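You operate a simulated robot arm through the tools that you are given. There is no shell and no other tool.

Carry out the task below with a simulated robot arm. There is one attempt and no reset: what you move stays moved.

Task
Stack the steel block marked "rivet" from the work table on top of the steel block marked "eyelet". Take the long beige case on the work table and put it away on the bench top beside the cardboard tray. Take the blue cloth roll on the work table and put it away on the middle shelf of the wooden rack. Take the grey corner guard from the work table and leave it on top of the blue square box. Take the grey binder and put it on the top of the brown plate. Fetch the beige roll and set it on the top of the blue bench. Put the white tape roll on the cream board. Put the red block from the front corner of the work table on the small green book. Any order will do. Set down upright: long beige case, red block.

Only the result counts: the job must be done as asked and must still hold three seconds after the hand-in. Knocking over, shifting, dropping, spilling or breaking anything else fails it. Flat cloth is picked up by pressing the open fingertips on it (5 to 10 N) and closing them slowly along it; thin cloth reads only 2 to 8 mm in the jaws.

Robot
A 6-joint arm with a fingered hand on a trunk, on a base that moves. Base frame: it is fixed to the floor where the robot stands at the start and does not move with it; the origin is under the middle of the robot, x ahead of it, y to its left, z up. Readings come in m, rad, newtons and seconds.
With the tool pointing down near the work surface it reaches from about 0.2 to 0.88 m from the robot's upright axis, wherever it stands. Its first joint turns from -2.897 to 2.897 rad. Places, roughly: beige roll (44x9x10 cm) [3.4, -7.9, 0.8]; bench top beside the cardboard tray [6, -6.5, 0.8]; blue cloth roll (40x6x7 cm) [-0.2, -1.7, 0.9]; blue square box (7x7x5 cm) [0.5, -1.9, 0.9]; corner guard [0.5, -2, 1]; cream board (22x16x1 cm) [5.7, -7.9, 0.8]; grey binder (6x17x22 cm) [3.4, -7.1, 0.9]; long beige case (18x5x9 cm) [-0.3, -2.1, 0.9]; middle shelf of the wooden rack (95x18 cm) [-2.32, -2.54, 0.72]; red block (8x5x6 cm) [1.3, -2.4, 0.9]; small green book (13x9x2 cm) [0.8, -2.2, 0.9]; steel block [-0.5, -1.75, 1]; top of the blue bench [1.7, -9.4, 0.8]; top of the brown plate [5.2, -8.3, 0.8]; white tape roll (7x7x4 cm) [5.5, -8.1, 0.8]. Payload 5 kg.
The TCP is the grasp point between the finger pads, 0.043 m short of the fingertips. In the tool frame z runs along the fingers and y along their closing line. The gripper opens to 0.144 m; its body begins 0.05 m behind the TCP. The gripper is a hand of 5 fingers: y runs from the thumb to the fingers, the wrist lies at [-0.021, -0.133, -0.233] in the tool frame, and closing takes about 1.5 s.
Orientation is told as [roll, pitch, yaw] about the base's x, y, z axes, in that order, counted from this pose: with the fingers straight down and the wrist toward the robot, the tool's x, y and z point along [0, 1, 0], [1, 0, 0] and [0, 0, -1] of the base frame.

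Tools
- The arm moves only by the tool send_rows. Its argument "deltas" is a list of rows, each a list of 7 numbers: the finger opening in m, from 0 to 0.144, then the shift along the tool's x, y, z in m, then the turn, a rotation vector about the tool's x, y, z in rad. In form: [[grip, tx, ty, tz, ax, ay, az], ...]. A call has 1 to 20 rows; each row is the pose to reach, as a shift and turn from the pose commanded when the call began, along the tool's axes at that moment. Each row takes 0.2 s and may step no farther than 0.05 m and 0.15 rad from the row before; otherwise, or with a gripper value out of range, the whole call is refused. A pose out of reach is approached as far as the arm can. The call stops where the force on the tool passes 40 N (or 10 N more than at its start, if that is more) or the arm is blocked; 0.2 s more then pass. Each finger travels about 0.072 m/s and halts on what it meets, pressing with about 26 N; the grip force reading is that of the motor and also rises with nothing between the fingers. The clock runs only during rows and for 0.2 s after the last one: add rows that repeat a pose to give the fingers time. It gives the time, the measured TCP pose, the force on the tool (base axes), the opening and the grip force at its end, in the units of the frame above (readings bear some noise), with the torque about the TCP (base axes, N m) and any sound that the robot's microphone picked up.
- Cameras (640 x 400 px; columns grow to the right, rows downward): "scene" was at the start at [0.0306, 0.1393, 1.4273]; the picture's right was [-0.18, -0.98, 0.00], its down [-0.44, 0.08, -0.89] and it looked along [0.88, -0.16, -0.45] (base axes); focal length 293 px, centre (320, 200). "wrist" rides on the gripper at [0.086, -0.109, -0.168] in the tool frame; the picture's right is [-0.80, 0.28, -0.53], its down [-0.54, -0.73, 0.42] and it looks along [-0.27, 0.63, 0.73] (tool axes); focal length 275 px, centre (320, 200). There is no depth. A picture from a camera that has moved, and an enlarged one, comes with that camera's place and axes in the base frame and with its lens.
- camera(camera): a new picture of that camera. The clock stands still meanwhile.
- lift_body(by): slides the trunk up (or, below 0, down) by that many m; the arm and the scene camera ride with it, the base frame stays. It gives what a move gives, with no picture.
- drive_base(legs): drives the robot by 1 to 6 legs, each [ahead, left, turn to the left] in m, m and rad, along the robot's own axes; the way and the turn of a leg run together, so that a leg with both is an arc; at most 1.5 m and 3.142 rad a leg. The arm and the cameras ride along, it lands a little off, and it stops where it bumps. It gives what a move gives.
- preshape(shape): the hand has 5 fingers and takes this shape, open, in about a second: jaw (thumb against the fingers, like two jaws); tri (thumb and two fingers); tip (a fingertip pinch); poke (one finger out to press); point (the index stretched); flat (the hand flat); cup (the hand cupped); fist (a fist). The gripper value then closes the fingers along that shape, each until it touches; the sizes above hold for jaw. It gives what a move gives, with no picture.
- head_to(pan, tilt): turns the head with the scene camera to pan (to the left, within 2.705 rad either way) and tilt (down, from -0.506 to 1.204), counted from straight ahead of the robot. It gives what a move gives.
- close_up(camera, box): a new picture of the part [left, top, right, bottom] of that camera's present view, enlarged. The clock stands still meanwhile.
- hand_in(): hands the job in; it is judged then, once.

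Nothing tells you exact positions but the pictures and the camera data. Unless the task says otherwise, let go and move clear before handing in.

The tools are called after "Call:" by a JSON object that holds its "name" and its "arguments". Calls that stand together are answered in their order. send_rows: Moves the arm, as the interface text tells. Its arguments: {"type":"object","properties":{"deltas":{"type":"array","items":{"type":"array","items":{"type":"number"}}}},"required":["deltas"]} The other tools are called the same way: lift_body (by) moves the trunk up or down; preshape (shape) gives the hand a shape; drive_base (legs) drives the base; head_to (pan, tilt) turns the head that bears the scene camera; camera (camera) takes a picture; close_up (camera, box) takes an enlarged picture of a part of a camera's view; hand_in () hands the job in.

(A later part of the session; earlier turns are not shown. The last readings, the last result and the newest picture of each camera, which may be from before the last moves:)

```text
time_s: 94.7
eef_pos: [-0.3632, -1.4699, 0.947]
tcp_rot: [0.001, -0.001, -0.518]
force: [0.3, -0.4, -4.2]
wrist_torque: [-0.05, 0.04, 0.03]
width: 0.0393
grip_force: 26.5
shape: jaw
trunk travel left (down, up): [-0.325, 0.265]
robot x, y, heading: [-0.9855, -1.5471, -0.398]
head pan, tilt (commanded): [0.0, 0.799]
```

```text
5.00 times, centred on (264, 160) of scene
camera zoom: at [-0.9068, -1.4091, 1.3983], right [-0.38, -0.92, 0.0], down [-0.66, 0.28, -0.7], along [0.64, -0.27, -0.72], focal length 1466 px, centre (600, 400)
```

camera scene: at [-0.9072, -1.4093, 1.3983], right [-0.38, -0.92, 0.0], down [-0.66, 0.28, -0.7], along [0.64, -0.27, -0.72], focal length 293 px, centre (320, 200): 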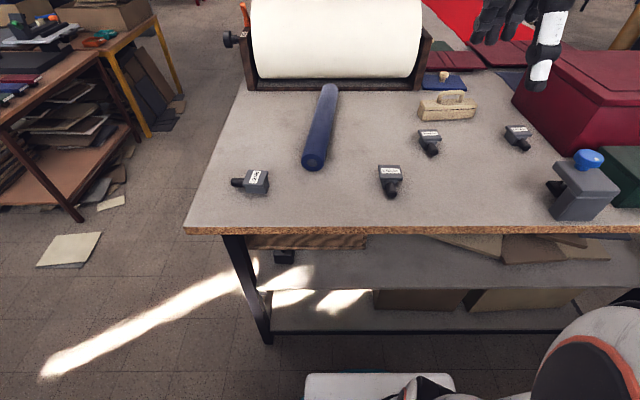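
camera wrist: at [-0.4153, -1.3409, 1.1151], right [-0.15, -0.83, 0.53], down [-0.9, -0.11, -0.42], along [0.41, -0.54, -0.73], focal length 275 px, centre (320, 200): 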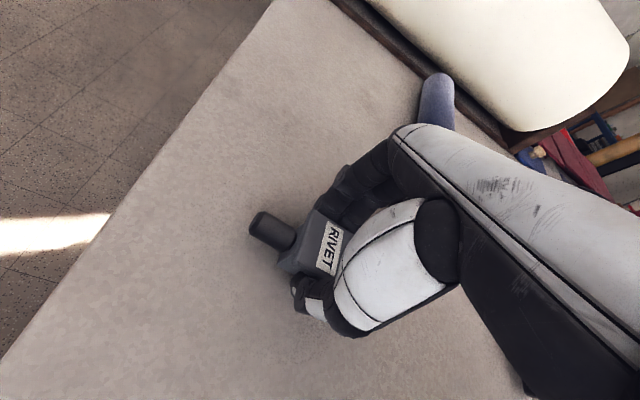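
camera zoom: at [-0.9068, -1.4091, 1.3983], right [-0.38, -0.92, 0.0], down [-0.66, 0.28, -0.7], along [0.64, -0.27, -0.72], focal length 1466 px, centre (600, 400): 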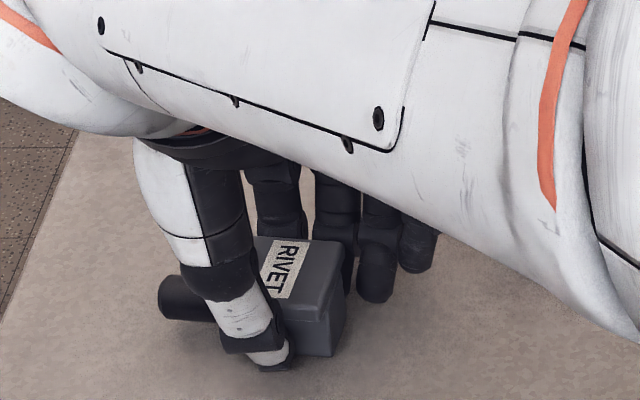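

The rivet is gripped (39 mm, 26 N). Lifting it and checking.

Call:
{"name": "send_rows", "arguments": {"deltas": [[0.0, 0, 0, -0.01, 0, 0, 0], [0.0, 0, 0, -0.03, 0, 0, 0], [0.0, 0, 0, -0.06, 0, 0, 0], [0.0, 0, 0, -0.1, 0, 0, 0], [0.0, 0, 0, -0.13, 0, 0, 0], [0.0, 0, 0, -0.13, 0, 0, 0]]}}

Call:
{"name": "camera", "arguments": {"camera": "wrist"}}

Call:
{"name": "close_up", "arguments": {"camera": "scene", "box": [200, 80, 328, 180]}}

```text
time_s: 96.1
eef_pos: [-0.3631, -1.4706, 1.0779]
tcp_rot: [-0.001, -0.001, -0.521]
force: [-1.0, -0.7, -3.9]
wrist_torque: [0.0, 0.04, 0.01]
width: 0.0396
grip_force: 26.2
shape: jaw
trunk travel left (down, up): [-0.325, 0.265]
robot x, y, heading: [-0.9843, -1.5455, -0.394]
head pan, tilt (commanded): [0.0, 0.799]
```

```text
taken
camera wrist: at [-0.4155, -1.3412, 1.2463], right [-0.15, -0.83, 0.53], down [-0.9, -0.11, -0.42], along [0.41, -0.54, -0.73], focal length 275 px, centre (320, 200)
```

wrist: 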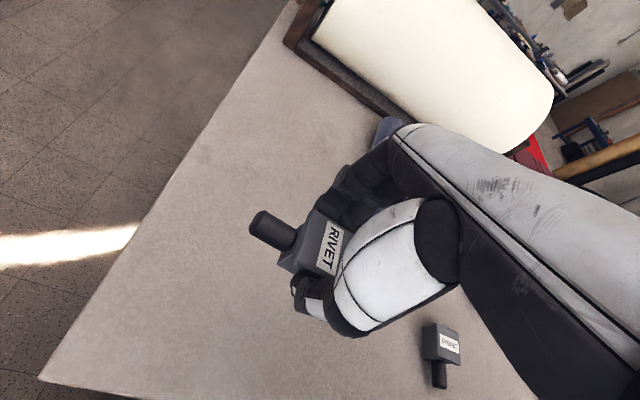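

```text
4.00 times, centred on (264, 130) of scene
camera zoom: at [-0.907, -1.4091, 1.3983], right [-0.38, -0.92, 0.0], down [-0.66, 0.28, -0.7], along [0.64, -0.27, -0.72], focal length 1173 px, centre (544, 480)
```

zoom: 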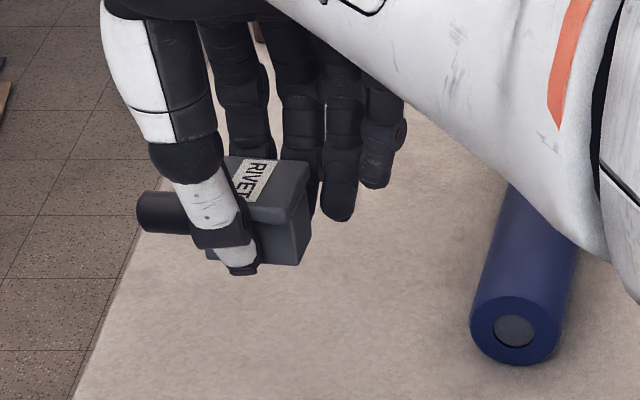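

Held and level. I'll zoom in to measure where the rivet sits relative to the grasp point.

Call:
{"name": "close_up", "arguments": {"camera": "wrist", "box": [230, 190, 390, 290]}}

Call:
{"name": "close_up", "arguments": {"camera": "wrist", "box": [400, 300, 496, 400]}}

```text
4.00 times, centred on (310, 240) of wrist
camera zoom: at [-0.4155, -1.3412, 1.2463], right [-0.15, -0.83, 0.53], down [-0.9, -0.11, -0.42], along [0.41, -0.54, -0.73], focal length 1101 px, centre (360, 40)
```

zoom: 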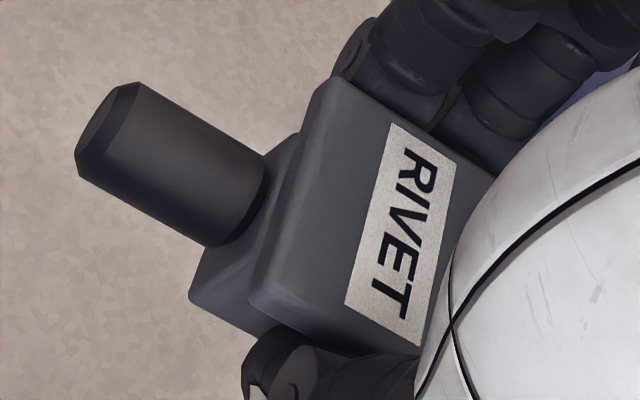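

```text
4.00 times, centred on (448, 350) of wrist
camera zoom: at [-0.4155, -1.3412, 1.2463], right [-0.15, -0.83, 0.53], down [-0.9, -0.11, -0.42], along [0.41, -0.54, -0.73], focal length 1101 px, centre (-192, -400)
```

zoom: 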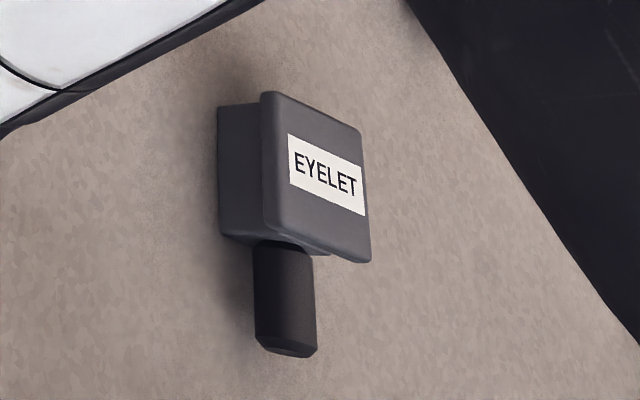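

The rivet sits centred in the hand within 6 mm. I'll carry it over the EYELET block, aligning it with the eyelet plate.

Call:
{"name": "send_rows", "arguments": {"deltas": [[0.0, -0.0454, 0.0077, 0, 0, 0, -0.0136], [0.0, -0.0907, 0.0154, 0, 0, 0, -0.0271], [0.0, -0.1361, 0.0231, 0, 0, 0, -0.0407], [0.0, -0.1814, 0.0309, 0, 0, 0, -0.0543], [0.0, -0.2268, 0.0386, 0, 0, 0, -0.0679], [0.0, -0.2721, 0.0463, 0, 0, 0, -0.0814], [0.0, -0.3175, 0.054, 0, 0, 0, -0.095], [0.0, -0.3175, 0.054, 0, 0, 0, -0.095]]}}

Call:
{"name": "camera", "arguments": {"camera": "wrist"}}

Call:
{"name": "camera", "arguments": {"camera": "scene"}}

```text
time_s: 97.9
eef_pos: [-0.4735, -1.7739, 1.0743]
tcp_rot: [0.0, 0.0, -0.425]
force: [0.2, 0.1, -4.1]
wrist_torque: [0.01, 0.04, 0.04]
width: 0.0394
grip_force: 26.0
shape: jaw
trunk travel left (down, up): [-0.325, 0.265]
robot x, y, heading: [-0.9859, -1.5463, -0.396]
head pan, tilt (commanded): [0.0, 0.799]
```

```text
taken
camera wrist: at [-0.5371, -1.6489, 1.2419], right [-0.07, -0.84, 0.53], down [-0.88, -0.2, -0.42], along [0.46, -0.5, -0.73], focal length 275 px, centre (320, 200)
```

wrist: 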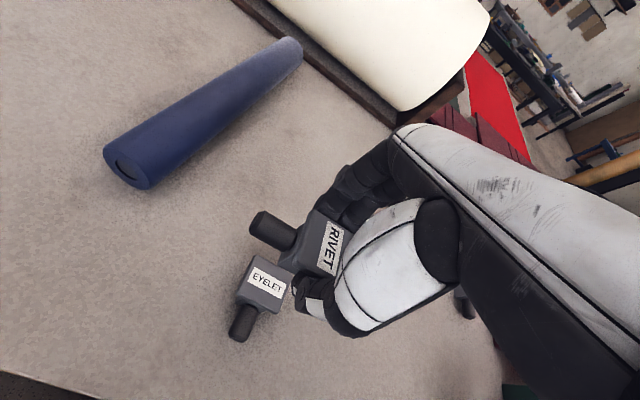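

```text
taken
camera scene: at [-0.907, -1.4096, 1.3983], right [-0.38, -0.92, 0.0], down [-0.66, 0.28, -0.7], along [0.64, -0.27, -0.72], focal length 293 px, centre (320, 200)
```

scene: 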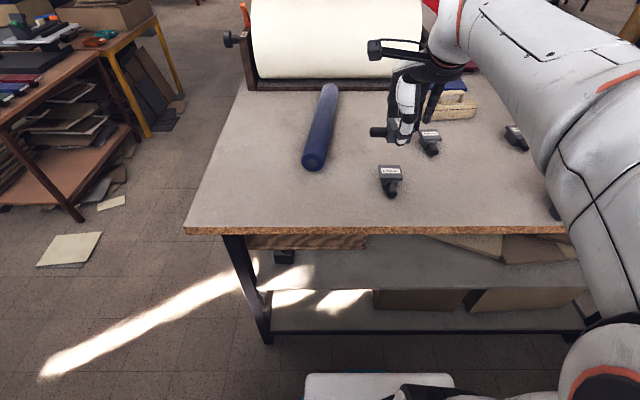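

Call:
{"name": "close_up", "arguments": {"camera": "wrist", "box": [220, 200, 380, 350]}}

Call:
{"name": "close_up", "arguments": {"camera": "scene", "box": [340, 100, 468, 200]}}

```text
2.67 times, centred on (300, 275) of wrist
camera zoom: at [-0.5371, -1.6489, 1.2419], right [-0.07, -0.84, 0.53], down [-0.88, -0.2, -0.42], along [0.46, -0.5, -0.73], focal length 734 px, centre (373, 0)
```

zoom: 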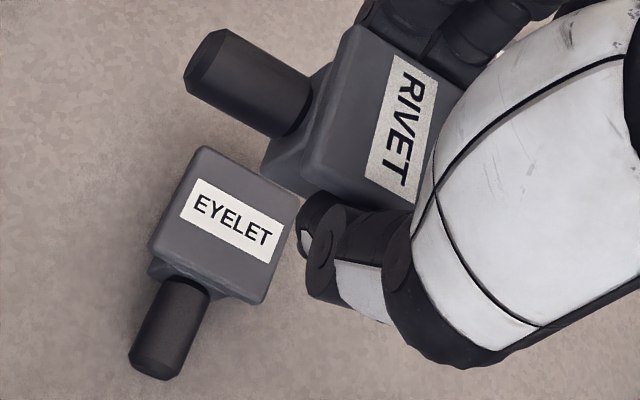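

```text
4.00 times, centred on (404, 150) of scene
camera zoom: at [-0.907, -1.4096, 1.3983], right [-0.38, -0.92, 0.0], down [-0.66, 0.28, -0.7], along [0.64, -0.27, -0.72], focal length 1173 px, centre (-16, 400)
```

zoom: 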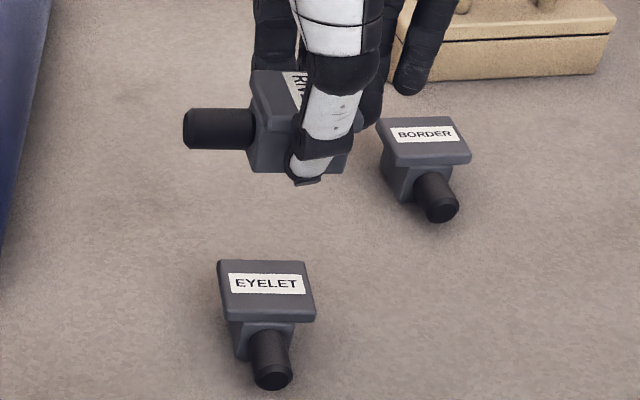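

Both views agree the rivet is centred over the eyelet within ~3 mm. Lowering close, then creeping to contact.

Call:
{"name": "send_rows", "arguments": {"deltas": [[0.0, 0, 0, 0.03, 0, 0, 0], [0.0, 0, 0, 0.06, 0, 0, 0], [0.0, 0, 0, 0.08, 0, 0, 0], [0.0, 0, 0, 0.084, 0, 0, 0], [0.0, 0, 0, 0.084, 0, 0, 0]]}}

Call:
{"name": "close_up", "arguments": {"camera": "scene", "box": [340, 120, 468, 220]}}

Call:
{"name": "send_rows", "arguments": {"deltas": [[0.0, 0, 0, 0.0015, 0, 0, 0], [0.0, 0, 0, 0.003, 0, 0, 0], [0.0, 0, 0, 0.003, 0, 0, 0]]}}

```text
time_s: 99.1
eef_pos: [-0.4748, -1.7735, 0.9918]
tcp_rot: [0.001, -0.001, -0.427]
force: [-0.5, 0.0, -4.6]
wrist_torque: [-0.02, 0.02, -0.03]
width: 0.0393
grip_force: 25.9
shape: jaw
trunk travel left (down, up): [-0.325, 0.265]
robot x, y, heading: [-0.9848, -1.5458, -0.389]
head pan, tilt (commanded): [0.0, 0.799]
```

```text
4.00 times, centred on (404, 170) of scene
camera zoom: at [-0.9069, -1.4093, 1.3983], right [-0.38, -0.92, 0.0], down [-0.66, 0.28, -0.7], along [0.64, -0.27, -0.72], focal length 1173 px, centre (-16, 320)
```

zoom: 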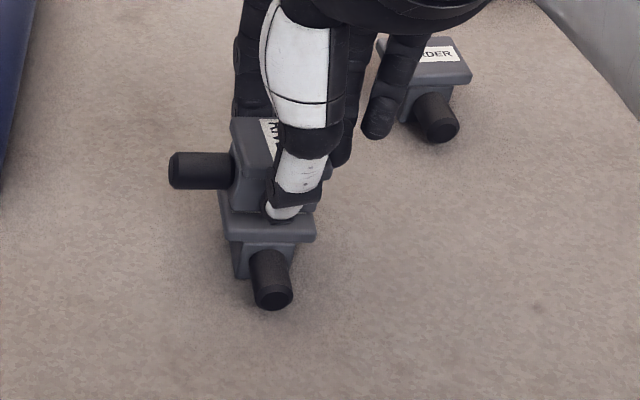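

```text
time_s: 99.9
eef_pos: [-0.4752, -1.7729, 0.9893]
tcp_rot: [-0.001, 0.0, -0.427]
force: [0.4, -0.5, -3.4]
wrist_torque: [0.0, 0.06, -0.01]
width: 0.0394
grip_force: 25.8
shape: jaw
trunk travel left (down, up): [-0.325, 0.265]
robot x, y, heading: [-0.9869, -1.543, -0.39]
head pan, tilt (commanded): [0.0, 0.799]
```

Call:
{"name": "send_rows", "arguments": {"deltas": [[0.0, 0, 0, 0.0015, 0, 0, 0], [0.0, 0, 0, 0.003, 0, 0, 0], [0.0, 0, 0, 0.003, 0, 0, 0]]}}

Call:
{"name": "send_rows", "arguments": {"deltas": [[0.0, 0, 0, 0.001, 0, 0, 0], [0.0, 0, 0, 0.002, 0, 0, 0], [0.0, 0, 0, 0.002, 0, 0, 0]]}}

```text
time_s: 100.7
eef_pos: [-0.4751, -1.7728, 0.9872]
tcp_rot: [0.001, 0.0, -0.425]
force: [0.3, -0.1, -4.6]
wrist_torque: [-0.04, -0.01, 0.03]
width: 0.0391
grip_force: 25.4
shape: jaw
trunk travel left (down, up): [-0.325, 0.265]
robot x, y, heading: [-0.988, -1.5433, -0.395]
head pan, tilt (commanded): [0.0, 0.799]
```

```text
time_s: 101.5
eef_pos: [-0.4766, -1.7718, 0.987]
tcp_rot: [0.001, 0.0, -0.427]
force: [-0.1, 1.2, -1.2]
wrist_torque: [-0.06, -0.03, -0.01]
width: 0.0396
grip_force: 25.9
shape: jaw
trunk travel left (down, up): [-0.325, 0.265]
robot x, y, heading: [-0.9842, -1.5426, -0.397]
head pan, tilt (commanded): [0.0, 0.799]
```

Contact is starting (load drops from -4.6 to -1.2 N). One more small step, then release.

Call:
{"name": "send_rows", "arguments": {"deltas": [[0.0, 0, 0, 0.001, 0, 0, 0], [0.0, 0, 0, 0.001, 0, 0, 0]]}}

Call:
{"name": "close_up", "arguments": {"camera": "scene", "box": [352, 125, 432, 205]}}

```text
time_s: 102.1
eef_pos: [-0.4755, -1.7725, 0.985]
tcp_rot: [0.002, -0.002, -0.426]
force: [1.4, -0.5, 3.6]
wrist_torque: [-0.17, -0.17, 0.04]
width: 0.0401
grip_force: 25.6
shape: jaw
trunk travel left (down, up): [-0.325, 0.265]
robot x, y, heading: [-0.9883, -1.5416, -0.397]
head pan, tilt (commanded): [0.0, 0.799]
```

```text
5.00 times, centred on (392, 165) of scene
camera zoom: at [-0.9072, -1.4092, 1.3984], right [-0.38, -0.92, 0.0], down [-0.66, 0.28, -0.7], along [0.64, -0.27, -0.72], focal length 1466 px, centre (-40, 375)
```

zoom: 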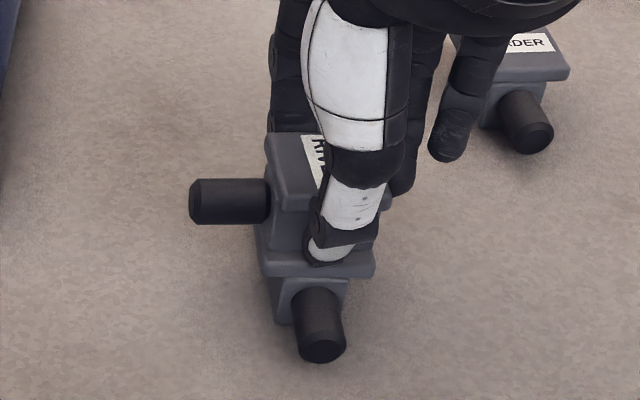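

Seated on the eyelet (≈8 N). Opening gently to 100 mm and lifting off.

Call:
{"name": "send_rows", "arguments": {"deltas": [[0.045, 0, 0, 0, 0, 0, 0], [0.055, 0, 0, 0, 0, 0, 0], [0.065, 0, 0, 0, 0, 0, 0], [0.075, 0, 0, 0, 0, 0, 0], [0.085, 0, 0, 0, 0, 0, 0], [0.1, 0, 0, 0, 0, 0, 0], [0.1, 0, 0, 0, 0, 0, 0], [0.1, 0, 0, -0.015, 0, 0, 0], [0.1, 0, 0, -0.04, 0, 0, 0], [0.1, 0, 0, -0.08, 0, 0, 0], [0.1, 0, 0, -0.12, 0, 0, 0], [0.1, 0, 0, -0.15, 0, 0, 0], [0.1, 0, 0, -0.15, 0, 0, 0]]}}

Call:
{"name": "camera", "arguments": {"camera": "wrist"}}

Call:
{"name": "close_up", "arguments": {"camera": "scene", "box": [340, 120, 468, 220]}}

```text
time_s: 104.9
eef_pos: [-0.4755, -1.7733, 1.1334]
tcp_rot: [0.0, 0.0, -0.428]
force: [0.0, 0.3, -0.4]
wrist_torque: [0.04, -0.01, -0.01]
width: 0.0995
grip_force: 0.1
shape: jaw
trunk travel left (down, up): [-0.325, 0.265]
robot x, y, heading: [-0.9872, -1.5435, -0.4]
head pan, tilt (commanded): [0.0, 0.799]
```

```text
taken
camera wrist: at [-0.5394, -1.6486, 1.3012], right [-0.07, -0.84, 0.53], down [-0.88, -0.2, -0.42], along [0.46, -0.5, -0.73], focal length 275 px, centre (320, 200)
```

wrist: 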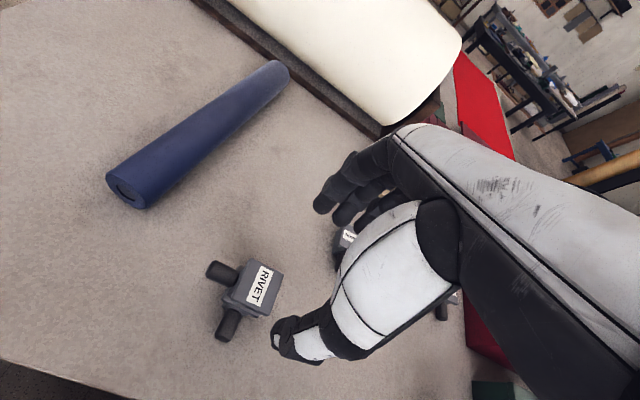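

```text
4.00 times, centred on (404, 170) of scene
camera zoom: at [-0.9072, -1.4092, 1.3983], right [-0.38, -0.92, 0.0], down [-0.66, 0.28, -0.7], along [0.64, -0.27, -0.72], focal length 1173 px, centre (-16, 320)
```

zoom: 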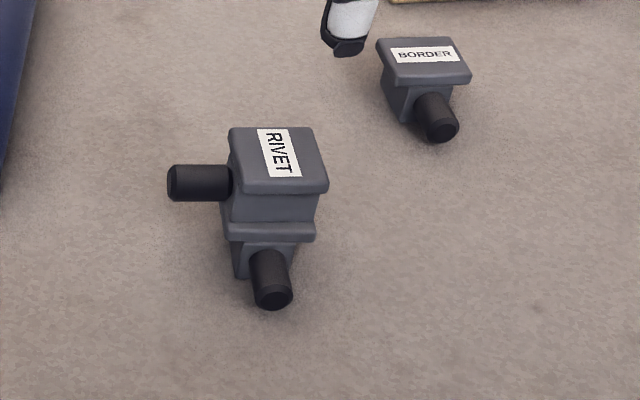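

The rivet block is neatly stacked on the eyelet. Next is the blue cloth roll, so I'll look at the wooden rack (behind me to the right) to plan how to place it.

Call:
{"name": "head_to", "arguments": {"pan": -2.1, "tilt": 0.35}}

Call:
{"name": "camera", "arguments": {"camera": "scene"}}

Call:
{"name": "close_up", "arguments": {"camera": "scene", "box": [200, 60, 456, 260]}}

```text
time_s: 106.9
eef_pos: [-0.4749, -1.7723, 1.1338]
tcp_rot: [0.0, 0.0, -0.425]
force: [-0.4, -0.1, 0.1]
wrist_torque: [0.01, -0.04, -0.03]
width: 0.0997
grip_force: 0.0
shape: jaw
trunk travel left (down, up): [-0.325, 0.265]
robot x, y, heading: [-0.9838, -1.5455, -0.391]
head pan, tilt (commanded): [-2.1, 0.351]
```

```text
taken
camera scene: at [-1.0558, -1.4345, 1.4379], right [-0.6, 0.8, 0.0], down [0.27, 0.21, -0.94], along [-0.75, -0.57, -0.34], focal length 293 px, centre (320, 200)
```

scene: 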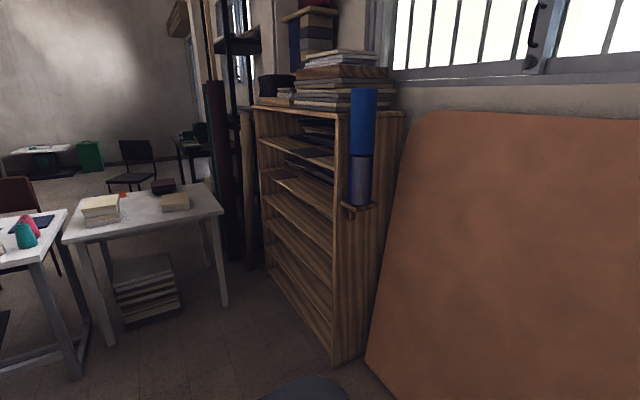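

```text
2.00 times, centred on (328, 160) of scene
camera zoom: at [-1.0558, -1.4345, 1.4379], right [-0.6, 0.8, 0.0], down [0.27, 0.21, -0.94], along [-0.75, -0.57, -0.34], focal length 587 px, centre (304, 280)
```

zoom: 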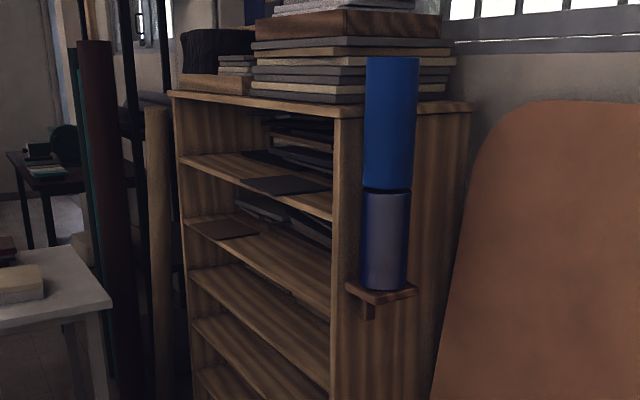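

The rack is 1.38 m tall, its front parallel to the table's right edge, shelves ~0.2 m apart; the middle shelf at z ≈ 0.72 looks empty. I'll pick the roll from the table front (hand across its axis), so first fold the arm and drive back round the corner.

Call:
{"name": "send_rows", "arguments": {"deltas": [[0.144, 0, 0, -0.04, 0, 0, 0], [0.144, -0.01, -0.012, -0.08, 0, 0, 0], [0.144, -0.03, -0.035, -0.11, 0, 0, 0], [0.144, -0.06, -0.07, -0.13, 0, 0, 0], [0.144, -0.0891, -0.1056, -0.142, 0, 0, 0], [0.144, -0.0891, -0.1056, -0.142, 0, 0, 0]]}}

Call:
{"name": "drive_base", "arguments": {"legs": [[0.0, 1.0, 0], [0, 0, -1.7]]}}

Call:
{"name": "head_to", "arguments": {"pan": 0.3, "tilt": 0.75}}

Call:
{"name": "camera", "arguments": {"camera": "scene"}}

```text
refused: row 4 steps farther than a row can; nothing moved
```

```text
time_s: 116.4
eef_pos: [-0.8926, -1.077, 1.1334]
tcp_rot: [0.001, 0.0, -2.116]
force: [-0.2, 0.6, 0.0]
wrist_torque: [-0.03, 0.01, -0.02]
width: 0.0996
grip_force: 0.0
shape: jaw
trunk travel left (down, up): [-0.325, 0.265]
robot x, y, heading: [-0.6069, -0.5959, -2.086]
head pan, tilt (commanded): [-2.1, 0.351]
```

```text
time_s: 118.6
eef_pos: [-0.8937, -1.0772, 1.1333]
tcp_rot: [0.001, 0.0, -2.117]
force: [0.2, -0.2, 0.2]
wrist_torque: [-0.01, 0.03, -0.04]
width: 0.0994
grip_force: 0.1
shape: jaw
trunk travel left (down, up): [-0.325, 0.265]
robot x, y, heading: [-0.6058, -0.5996, -2.087]
head pan, tilt (commanded): [0.3, 0.75]
```

```text
taken
camera scene: at [-0.458, -0.7023, 1.4023], right [-0.98, 0.21, 0.0], down [0.15, 0.67, -0.73], along [-0.16, -0.71, -0.68], focal length 293 px, centre (320, 200)
```

scene: 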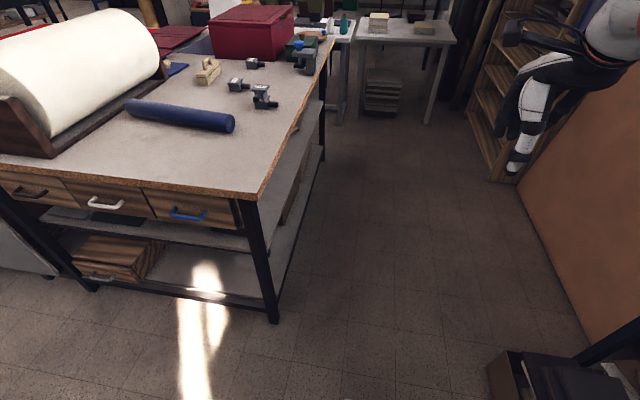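

That arm move was refused (a row was too long) so the base drove with the hand still out at z 1.13, but the picture shows nothing was touched: stack and roll are in place. I'll now slide left in front of the roll.

Call:
{"name": "drive_base", "arguments": {"legs": [[0.04, 0.94, 0]]}}

Call:
{"name": "head_to", "arguments": {"pan": 0.0, "tilt": 0.8}}

Call:
{"name": "camera", "arguments": {"camera": "scene"}}

Call:
{"name": "camera", "arguments": {"camera": "wrist"}}

```text
time_s: 123.5
eef_pos: [-0.0853, -1.5835, 1.1325]
tcp_rot: [0.0, -0.001, -2.123]
force: [-0.1, 0.3, -0.3]
wrist_torque: [-0.02, -0.02, -0.01]
width: 0.0994
grip_force: 0.1
shape: jaw
trunk travel left (down, up): [-0.325, 0.265]
robot x, y, heading: [0.2063, -1.1053, -2.097]
head pan, tilt (commanded): [0.3, 0.75]
```

```text
time_s: 124.3
eef_pos: [-0.0864, -1.5837, 1.1341]
tcp_rot: [-0.001, -0.001, -2.123]
force: [0.2, 0.5, 1.1]
wrist_torque: [0.01, 0.01, -0.01]
width: 0.0997
grip_force: 0.1
shape: jaw
trunk travel left (down, up): [-0.325, 0.265]
robot x, y, heading: [0.2044, -1.1031, -2.091]
head pan, tilt (commanded): [0.0, 0.799]
```

```text
taken
camera scene: at [0.3296, -1.2013, 1.3983], right [-0.87, 0.5, 0.0], down [0.36, 0.62, -0.7], along [-0.35, -0.6, -0.72], focal length 293 px, centre (320, 200)
```

scene: 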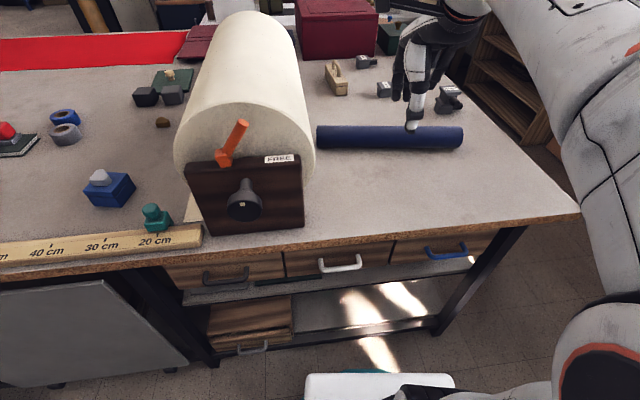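

```text
taken
camera wrist: at [0.0441, -1.536, 1.3009], right [-0.83, 0.18, 0.53], down [-0.08, 0.9, -0.42], along [-0.56, -0.39, -0.73], focal length 275 px, centre (320, 200)
```

wrist: 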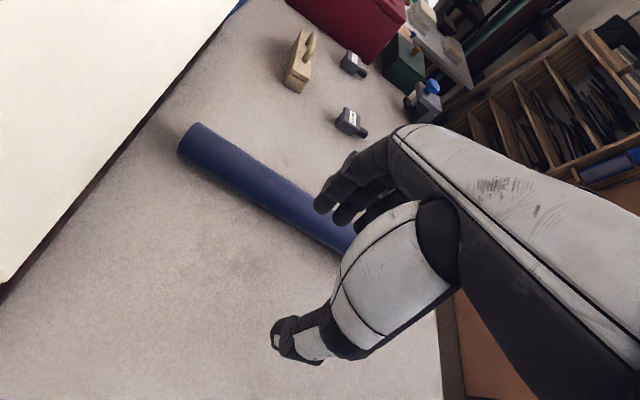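

The roll's ends are at (-0.012, -1.806) and (-0.361, -1.605): centre (-0.187, -1.705), exactly perpendicular to my heading. Moving the open hand above its middle.

Call:
{"name": "send_rows", "arguments": {"deltas": [[0.144, -0.005, 0.039, 0.0185, 0, 0, -0.007], [0.144, -0.011, 0.078, 0.037, 0, 0, -0.014], [0.144, -0.0165, 0.117, 0.0555, 0, 0, -0.021], [0.144, -0.0218, 0.156, 0.074, 0, 0, -0.029], [0.144, -0.0218, 0.156, 0.074, 0, 0, -0.029]]}}

Call:
{"name": "camera", "arguments": {"camera": "wrist"}}

Call:
{"name": "close_up", "arguments": {"camera": "scene", "box": [310, 80, 470, 180]}}

```text
time_s: 125.5
eef_pos: [-0.1903, -1.7052, 1.0566]
tcp_rot: [0.002, 0.0, -2.095]
force: [-0.3, 0.1, -0.4]
wrist_torque: [0.06, -0.04, -0.01]
width: 0.1438
grip_force: 0.1
shape: jaw
trunk travel left (down, up): [-0.325, 0.265]
robot x, y, heading: [0.2043, -1.1074, -2.092]
head pan, tilt (commanded): [0.0, 0.799]
```

```text
taken
camera wrist: at [-0.0621, -1.6531, 1.2252], right [-0.83, 0.15, 0.53], down [-0.11, 0.9, -0.42], along [-0.54, -0.41, -0.73], focal length 275 px, centre (320, 200)
```

wrist: 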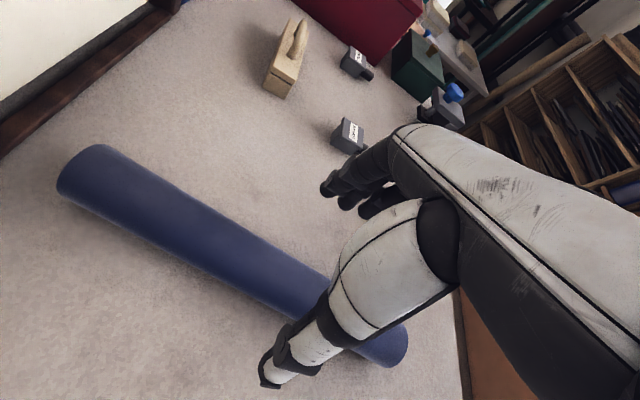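

```text
4.00 times, centred on (390, 130) of scene
camera zoom: at [0.3293, -1.2016, 1.3983], right [-0.87, 0.5, 0.0], down [0.36, 0.62, -0.7], along [-0.35, -0.6, -0.72], focal length 1173 px, centre (40, 480)
```

zoom: 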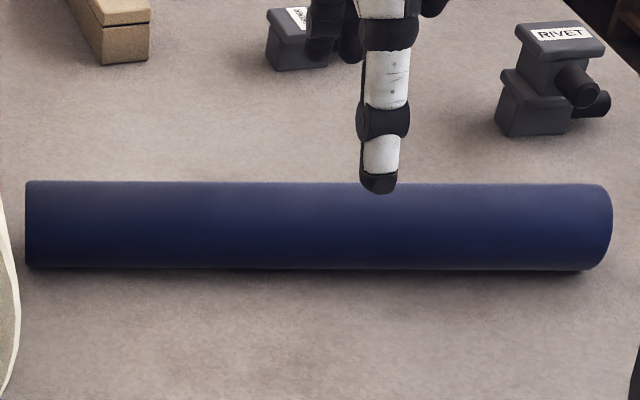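

The hand is centred over the roll. Descending to mid-roll height and closing slowly.

Call:
{"name": "send_rows", "arguments": {"deltas": [[0.144, 0, 0, 0.03, 0, 0, 0], [0.144, 0, 0, 0.06, 0, 0, 0], [0.144, 0, 0, 0.085, 0, 0, 0], [0.144, 0, 0, 0.096, 0, 0, 0], [0.144, 0, 0, 0.096, 0, 0, 0]]}}

Call:
{"name": "camera", "arguments": {"camera": "wrist"}}

Call:
{"name": "close_up", "arguments": {"camera": "scene", "box": [310, 80, 470, 180]}}

```text
time_s: 126.8
eef_pos: [-0.1863, -1.7059, 0.9628]
tcp_rot: [-0.001, 0.001, -2.094]
force: [0.6, 0.4, 0.1]
wrist_torque: [-0.01, 0.02, 0.0]
width: 0.1439
grip_force: 0.0
shape: jaw
trunk travel left (down, up): [-0.325, 0.265]
robot x, y, heading: [0.204, -1.105, -2.088]
head pan, tilt (commanded): [0.0, 0.799]
```

```text
taken
camera wrist: at [-0.0576, -1.6543, 1.1302], right [-0.83, 0.15, 0.53], down [-0.11, 0.9, -0.42], along [-0.55, -0.41, -0.73], focal length 275 px, centre (320, 200)
```

wrist: 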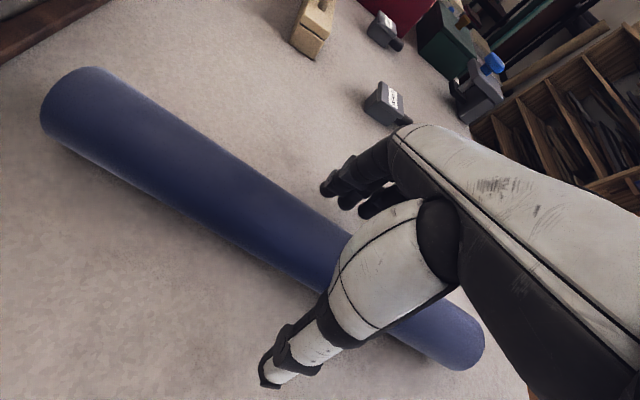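

```text
4.00 times, centred on (390, 130) of scene
camera zoom: at [0.3295, -1.2013, 1.3983], right [-0.87, 0.5, 0.0], down [0.36, 0.62, -0.7], along [-0.35, -0.6, -0.72], focal length 1173 px, centre (40, 480)
```

zoom: 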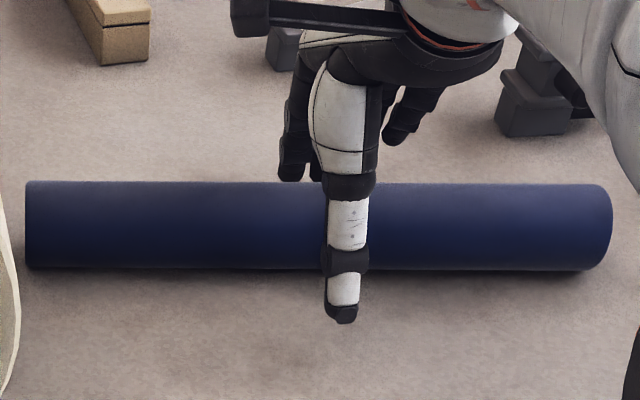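

Thumb and fingers straddle the middle of the roll. Closing.

Call:
{"name": "send_rows", "arguments": {"deltas": [[0.12, 0, 0, 0, 0, 0, 0], [0.105, 0, 0, 0, 0, 0, 0], [0.09, 0, 0, 0, 0, 0, 0], [0.08, 0, 0, 0, 0, 0, 0], [0.07, 0, 0, 0, 0, 0, 0], [0.06, 0, 0, 0, 0, 0, 0], [0.05, 0, 0, 0, 0, 0, 0], [0.04, 0, 0, 0, 0, 0, 0], [0.03, 0, 0, 0, 0, 0, 0], [0.02, 0, 0, 0, 0, 0, 0], [0.02, 0, 0, 0, 0, 0, 0]]}}

Call:
{"name": "camera", "arguments": {"camera": "wrist"}}

Call:
{"name": "close_up", "arguments": {"camera": "scene", "box": [310, 80, 470, 180]}}

```text
time_s: 129.2
eef_pos: [-0.186, -1.7051, 0.9629]
tcp_rot: [0.001, 0.001, -2.094]
force: [-0.1, 0.2, 0.3]
wrist_torque: [0.13, -0.03, 0.1]
width: 0.0542
grip_force: 25.3
shape: jaw
trunk travel left (down, up): [-0.325, 0.265]
robot x, y, heading: [0.1992, -1.1084, -2.095]
head pan, tilt (commanded): [0.0, 0.799]
```

```text
taken
camera wrist: at [-0.0576, -1.6542, 1.1304], right [-0.83, 0.15, 0.53], down [-0.11, 0.9, -0.42], along [-0.55, -0.41, -0.73], focal length 275 px, centre (320, 200)
```

wrist: 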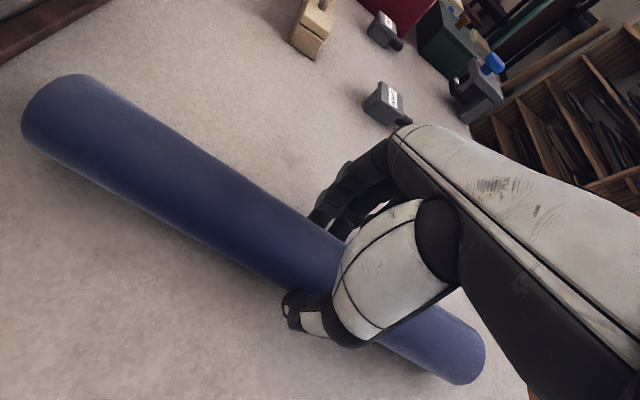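

```text
4.00 times, centred on (390, 130) of scene
camera zoom: at [0.3296, -1.2012, 1.3983], right [-0.87, 0.5, 0.0], down [0.36, 0.62, -0.7], along [-0.35, -0.6, -0.72], focal length 1173 px, centre (40, 480)
```

zoom: 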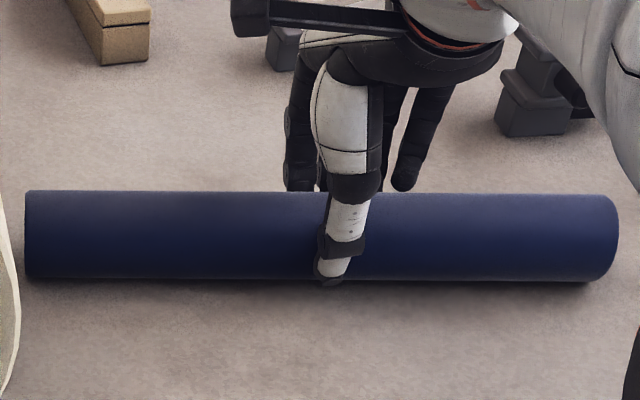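

Gripped (54 mm, 25 N). Lifting slowly.

Call:
{"name": "send_rows", "arguments": {"deltas": [[0.0, 0, 0, 0, 0, 0, 0], [0.0, 0, 0, -0.01, 0, 0, 0], [0.0, 0, 0, -0.03, 0, 0, 0], [0.0, 0, 0, -0.06, 0, 0, 0], [0.0, 0, 0, -0.1, 0, 0, 0], [0.0, 0, 0, -0.14, 0, 0, 0], [0.0, 0, 0, -0.16, 0, 0, 0], [0.0, 0, 0, -0.16, 0, 0, 0]]}}

Call:
{"name": "camera", "arguments": {"camera": "scene"}}

Call:
{"name": "camera", "arguments": {"camera": "wrist"}}

```text
time_s: 130.9
eef_pos: [-0.1866, -1.7058, 1.1238]
tcp_rot: [0.0, 0.0, -2.094]
force: [-0.1, -0.6, -4.5]
wrist_torque: [0.01, 0.03, 0.01]
width: 0.054
grip_force: 26.2
shape: jaw
trunk travel left (down, up): [-0.325, 0.265]
robot x, y, heading: [0.2054, -1.1055, -2.092]
head pan, tilt (commanded): [0.0, 0.799]
```

```text
taken
camera scene: at [0.3294, -1.2015, 1.3983], right [-0.87, 0.5, 0.0], down [0.36, 0.62, -0.7], along [-0.35, -0.6, -0.72], focal length 293 px, centre (320, 200)
```

scene: 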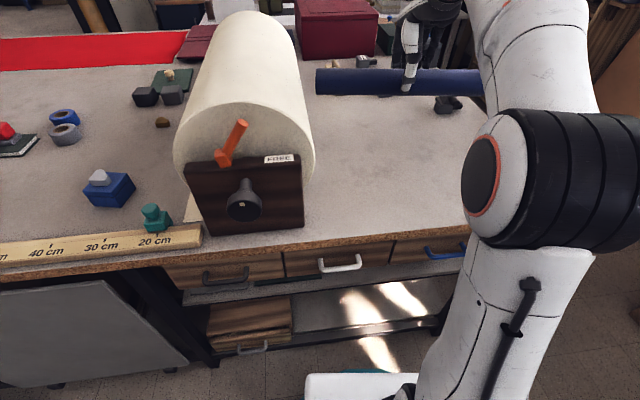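

```text
taken
camera wrist: at [-0.0584, -1.6538, 1.2911], right [-0.83, 0.15, 0.53], down [-0.11, 0.9, -0.42], along [-0.54, -0.41, -0.73], focal length 275 px, centre (320, 200)
```

wrist: 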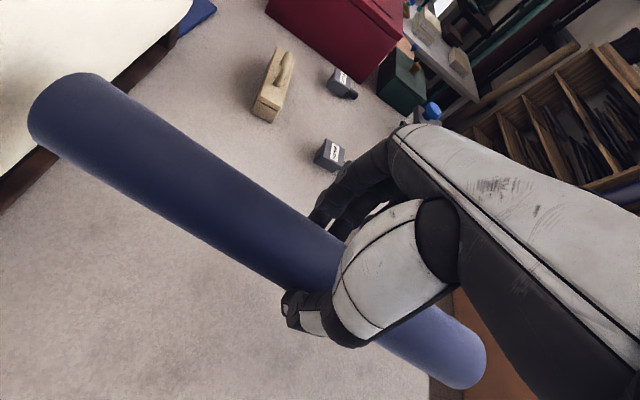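

The roll is held level. I'll first slide the base 0.35 m right, away from the paper roll, then pull the arm in.

Call:
{"name": "drive_base", "arguments": {"legs": [[0, -0.35, 0]]}}

Call:
{"name": "send_rows", "arguments": {"deltas": [[0.0, 0, -0.03, -0.03, 0, 0, 0], [0.0, 0, -0.07, -0.055, 0, 0, 0], [0.0, 0, -0.11, -0.075, 0, 0, 0], [0.0, 0, -0.155, -0.09, 0, 0, 0], [0.0, 0, -0.2, -0.1, 0, 0, 0], [0.0, 0, -0.24, -0.1, 0, 0, 0], [0.0, 0, -0.26, -0.1, 0, 0, 0], [0.0, 0, -0.26, -0.1, 0, 0, 0]]}}

```text
time_s: 133.2
eef_pos: [-0.4901, -1.5327, 1.1235]
tcp_rot: [0.001, 0.0, -2.091]
force: [0.5, 0.0, -3.6]
wrist_torque: [-0.01, 0.07, 0.0]
width: 0.0539
grip_force: 25.9
shape: jaw
trunk travel left (down, up): [-0.325, 0.265]
robot x, y, heading: [-0.0953, -0.9318, -2.092]
head pan, tilt (commanded): [0.0, 0.799]
```

```text
time_s: 135.0
eef_pos: [-0.3552, -1.3055, 1.2239]
tcp_rot: [0.0, 0.001, -2.093]
force: [0.5, -0.1, -3.3]
wrist_torque: [0.0, 0.04, 0.0]
width: 0.054
grip_force: 25.8
shape: jaw
trunk travel left (down, up): [-0.325, 0.265]
robot x, y, heading: [-0.0965, -0.9316, -2.092]
head pan, tilt (commanded): [0.0, 0.799]
```

Arm is in and the roll is steady. Now driving round the corner and down the table's right side toward the rack.

Call:
{"name": "drive_base", "arguments": {"legs": [[0.08, -0.585, 0], [1.188, 0.164, 0], [0.4, 0.055, 0]]}}

Call:
{"name": "head_to", "arguments": {"pan": -1.2, "tilt": 0.5}}

Call:
{"name": "camera", "arguments": {"camera": "scene"}}

```text
time_s: 146.0
eef_pos: [-1.5185, -2.542, 1.2246]
tcp_rot: [-0.001, 0.001, -2.122]
force: [-0.1, -0.3, -3.4]
wrist_torque: [-0.02, 0.01, 0.0]
width: 0.0538
grip_force: 25.7
shape: jaw
trunk travel left (down, up): [-0.325, 0.265]
robot x, y, heading: [-1.2522, -2.1757, -2.114]
head pan, tilt (commanded): [0.0, 0.799]
```

```text
time_s: 147.4
eef_pos: [-1.5178, -2.5429, 1.2227]
tcp_rot: [-0.001, 0.0, -2.123]
force: [-0.3, -0.6, -3.6]
wrist_torque: [0.02, 0.01, 0.0]
width: 0.054
grip_force: 26.0
shape: jaw
trunk travel left (down, up): [-0.325, 0.265]
robot x, y, heading: [-1.2464, -2.1766, -2.121]
head pan, tilt (commanded): [-1.201, 0.499]
```

```text
taken
camera scene: at [-1.1752, -2.1899, 1.4243], right [0.18, 0.98, 0.0], down [0.47, -0.08, -0.88], along [-0.86, 0.15, -0.48], focal length 293 px, centre (320, 200)
```

scene: 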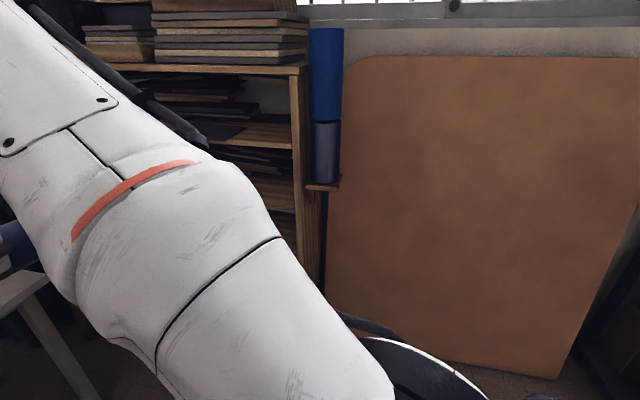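

Clear to turn. I'll turn right 1.41 rad to face the rack squarely.

Call:
{"name": "drive_base", "arguments": {"legs": [[0, 0, -1.405]]}}

Call:
{"name": "head_to", "arguments": {"pan": 0.35, "tilt": 0.6}}

Call:
{"name": "camera", "arguments": {"camera": "scene"}}

```text
time_s: 151.3
eef_pos: [-1.651, -1.9637, 1.224]
tcp_rot: [0.0, 0.0, 2.733]
force: [0.1, -0.2, -3.3]
wrist_torque: [0.03, 0.01, -0.02]
width: 0.0536
grip_force: 25.9
shape: jaw
trunk travel left (down, up): [-0.325, 0.265]
robot x, y, heading: [-1.2489, -2.1747, 2.736]
head pan, tilt (commanded): [-1.201, 0.499]
```

```text
time_s: 152.9
eef_pos: [-1.6518, -1.9624, 1.2242]
tcp_rot: [0.002, 0.002, 2.734]
force: [-0.5, -0.3, -4.4]
wrist_torque: [0.04, -0.04, 0.02]
width: 0.0539
grip_force: 25.9
shape: jaw
trunk travel left (down, up): [-0.325, 0.265]
robot x, y, heading: [-1.2503, -2.1761, 2.738]
head pan, tilt (commanded): [0.351, 0.6]
```

```text
taken
camera scene: at [-1.3444, -2.3379, 1.4152], right [0.05, 1.0, 0.0], down [0.56, -0.03, -0.83], along [-0.82, 0.04, -0.57], focal length 293 px, centre (320, 200)
```

scene: 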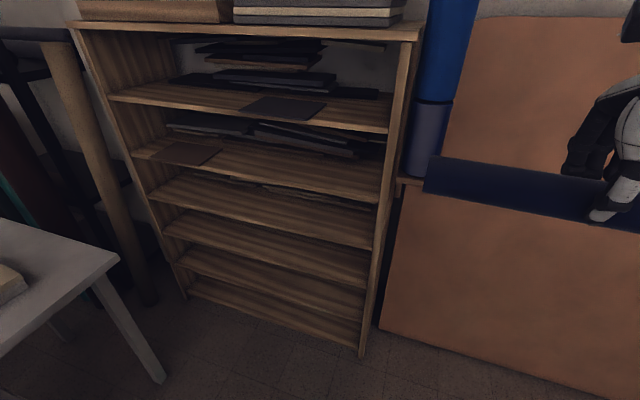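

The rack is in full view. I'll zoom on the middle shelf (third open level from the top, z ≈ 0.72) to see what's on it.

Call:
{"name": "close_up", "arguments": {"camera": "scene", "box": [120, 90, 408, 270]}}

```text
2.22 times, centred on (264, 180) of scene
camera zoom: at [-1.3444, -2.3379, 1.4152], right [0.05, 1.0, 0.0], down [0.56, -0.03, -0.83], along [-0.82, 0.04, -0.57], focal length 652 px, centre (444, 244)
```

zoom: 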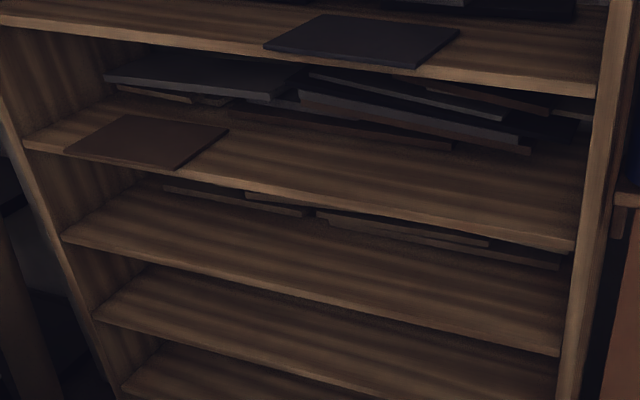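

The middle shelf (z ≈ 0.72, ~17 cm clear height) is free in front, with thin sheets far back. I'll sidestep left so I face its near half from about 0.85 m, keeping clear of the grey table on the left.

Call:
{"name": "drive_base", "arguments": {"legs": [[0.02, 0.53, 0.02]]}}

Call:
{"name": "head_to", "arguments": {"pan": 0.0, "tilt": 0.7}}

Call:
{"name": "camera", "arguments": {"camera": "scene"}}

```text
time_s: 155.9
eef_pos: [-1.8703, -2.4411, 1.2239]
tcp_rot: [0.0, 0.0, 2.758]
force: [0.3, 0.0, -4.9]
wrist_torque: [-0.02, 0.0, 0.05]
width: 0.0538
grip_force: 25.9
shape: jaw
trunk travel left (down, up): [-0.325, 0.265]
robot x, y, heading: [-1.4654, -2.6437, 2.763]
head pan, tilt (commanded): [0.351, 0.6]
```

```text
time_s: 156.8
eef_pos: [-1.8713, -2.4406, 1.2239]
tcp_rot: [-0.001, 0.001, 2.76]
force: [-0.5, 0.5, -3.0]
wrist_torque: [0.03, 0.01, 0.0]
width: 0.054
grip_force: 25.9
shape: jaw
trunk travel left (down, up): [-0.325, 0.265]
robot x, y, heading: [-1.4653, -2.6398, 2.765]
head pan, tilt (commanded): [0.0, 0.7]
```

```text
taken
camera scene: at [-1.5459, -2.7792, 1.4066], right [0.37, 0.93, 0.0], down [0.6, -0.24, -0.77], along [-0.71, 0.28, -0.64], focal length 293 px, centre (320, 200)
```

scene: 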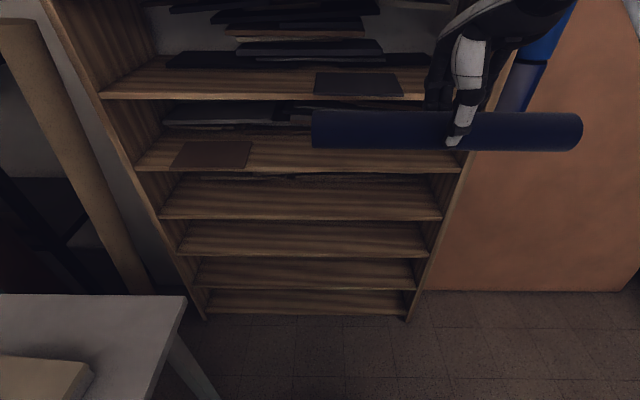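

I'm square to the rack. I'll zoom on shelf edges to pin down the middle shelf's exact height and opening.

Call:
{"name": "close_up", "arguments": {"camera": "scene", "box": [260, 140, 420, 240]}}

Call:
{"name": "close_up", "arguments": {"camera": "scene", "box": [400, 20, 600, 220]}}

```text
4.00 times, centred on (340, 190) of scene
camera zoom: at [-1.5459, -2.7792, 1.4066], right [0.37, 0.93, 0.0], down [0.6, -0.24, -0.77], along [-0.71, 0.28, -0.64], focal length 1173 px, centre (240, 240)
```

zoom: 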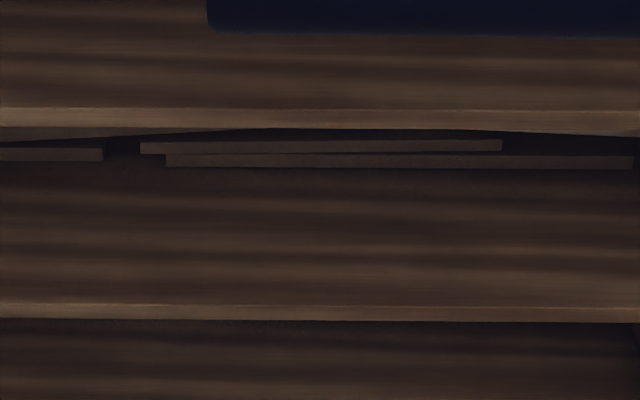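

```text
2.00 times, centred on (500, 120) of scene
camera zoom: at [-1.5459, -2.7792, 1.4066], right [0.37, 0.93, 0.0], down [0.6, -0.24, -0.77], along [-0.71, 0.28, -0.64], focal length 587 px, centre (-40, 360)
```

zoom: 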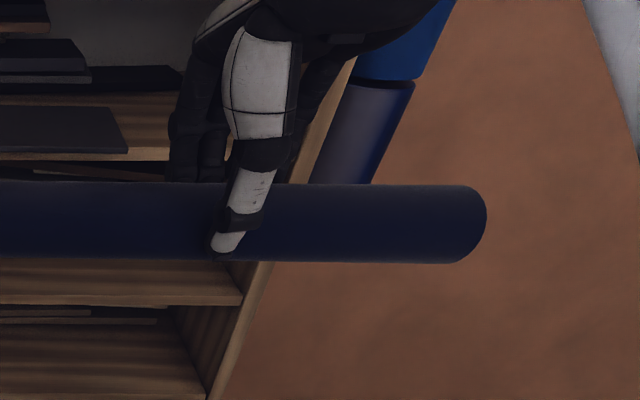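

Middle shelf top z ≈ 0.718, underside of the one above ≈ 0.898. I'll lower the roll to shelf height in front of the rack while tilting the fingers forward 45° about the roll's axis.

Call:
{"name": "send_rows", "arguments": {"deltas": [[0.0, 0.006, 0, 0.041, -0.0785, 0, 0], [0.0, 0.012, 0, 0.083, -0.157, 0, 0], [0.0, 0.017, 0, 0.124, -0.2355, 0, 0], [0.0, 0.023, 0, 0.165, -0.314, 0, 0], [0.0, 0.029, 0, 0.207, -0.3925, 0, 0], [0.0, 0.034, 0, 0.248, -0.471, 0, 0], [0.0, 0.04, 0, 0.289, -0.5495, 0, 0], [0.0, 0.046, 0, 0.33, -0.628, 0, 0], [0.0, 0.051, 0, 0.372, -0.7065, 0, 0], [0.0, 0.057, 0, 0.413, -0.785, 0, 0], [0.0, 0.057, 0, 0.413, -0.785, 0, 0]]}}

Call:
{"name": "camera", "arguments": {"camera": "scene"}}

Call:
{"name": "camera", "arguments": {"camera": "wrist"}}

```text
time_s: 157.7
eef_pos: [-1.8952, -2.4478, 1.0116]
tcp_rot: [0.037, -0.062, 2.753]
force: [0.1, -1.1, -1.2]
wrist_torque: [0.04, -0.02, -0.02]
width: 0.0536
grip_force: 25.4
shape: jaw
trunk travel left (down, up): [-0.325, 0.265]
robot x, y, heading: [-1.466, -2.6449, 2.762]
head pan, tilt (commanded): [0.0, 0.7]
stopped in row 4: the arm was blocked; the commanded pose is now the measured one
```

```text
taken
camera scene: at [-1.5454, -2.7794, 1.4082], right [0.37, 0.93, 0.0], down [0.6, -0.24, -0.77], along [-0.71, 0.28, -0.64], focal length 293 px, centre (320, 200)
```

scene: 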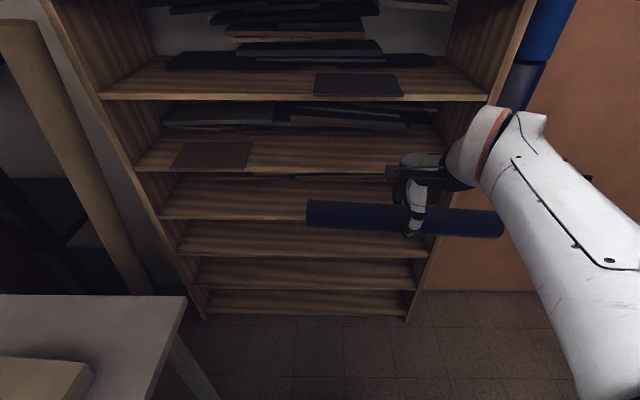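

```text
taken
camera wrist: at [-1.8151, -2.565, 1.1746], right [0.08, 0.85, 0.52], down [0.84, 0.22, -0.49], along [-0.53, 0.48, -0.7], focal length 275 px, centre (320, 200)
```

wrist: 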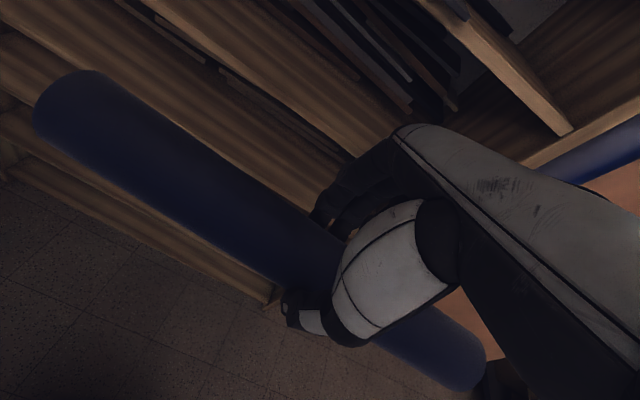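

The arm could not tilt that close to my own body (nothing was hit). I'll first extend the hand forward to ~0.11 m in front of the rack, then tilt.

Call:
{"name": "send_rows", "arguments": {"deltas": [[0.0, 0, 0.04, 0.003, 0, 0, 0], [0.0, 0, 0.08, 0.006, 0, 0, 0], [0.0, 0, 0.12, 0.009, 0, 0, 0], [0.0, 0, 0.15, 0.011, 0, 0, 0], [0.0, 0, 0.1696, 0.0122, 0, 0, 0], [0.0, 0, 0.1696, 0.0122, 0, 0, 0]]}}

Call:
{"name": "camera", "arguments": {"camera": "scene"}}

```text
time_s: 159.1
eef_pos: [-2.0553, -2.3822, 1.0097]
tcp_rot: [0.036, -0.068, 2.753]
force: [-0.1, -0.9, -4.2]
wrist_torque: [0.03, -0.04, -0.02]
width: 0.0533
grip_force: 26.1
shape: jaw
trunk travel left (down, up): [-0.325, 0.265]
robot x, y, heading: [-1.4634, -2.6414, 2.762]
head pan, tilt (commanded): [0.0, 0.7]
```

```text
taken
camera scene: at [-1.5462, -2.779, 1.4065], right [0.37, 0.93, 0.0], down [0.6, -0.24, -0.76], along [-0.71, 0.28, -0.64], focal length 293 px, centre (320, 200)
```

scene: 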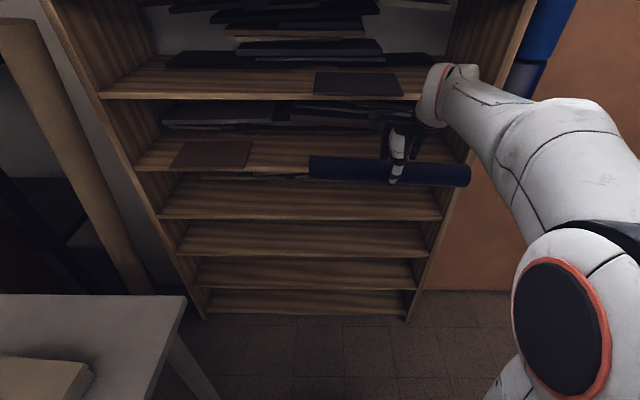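

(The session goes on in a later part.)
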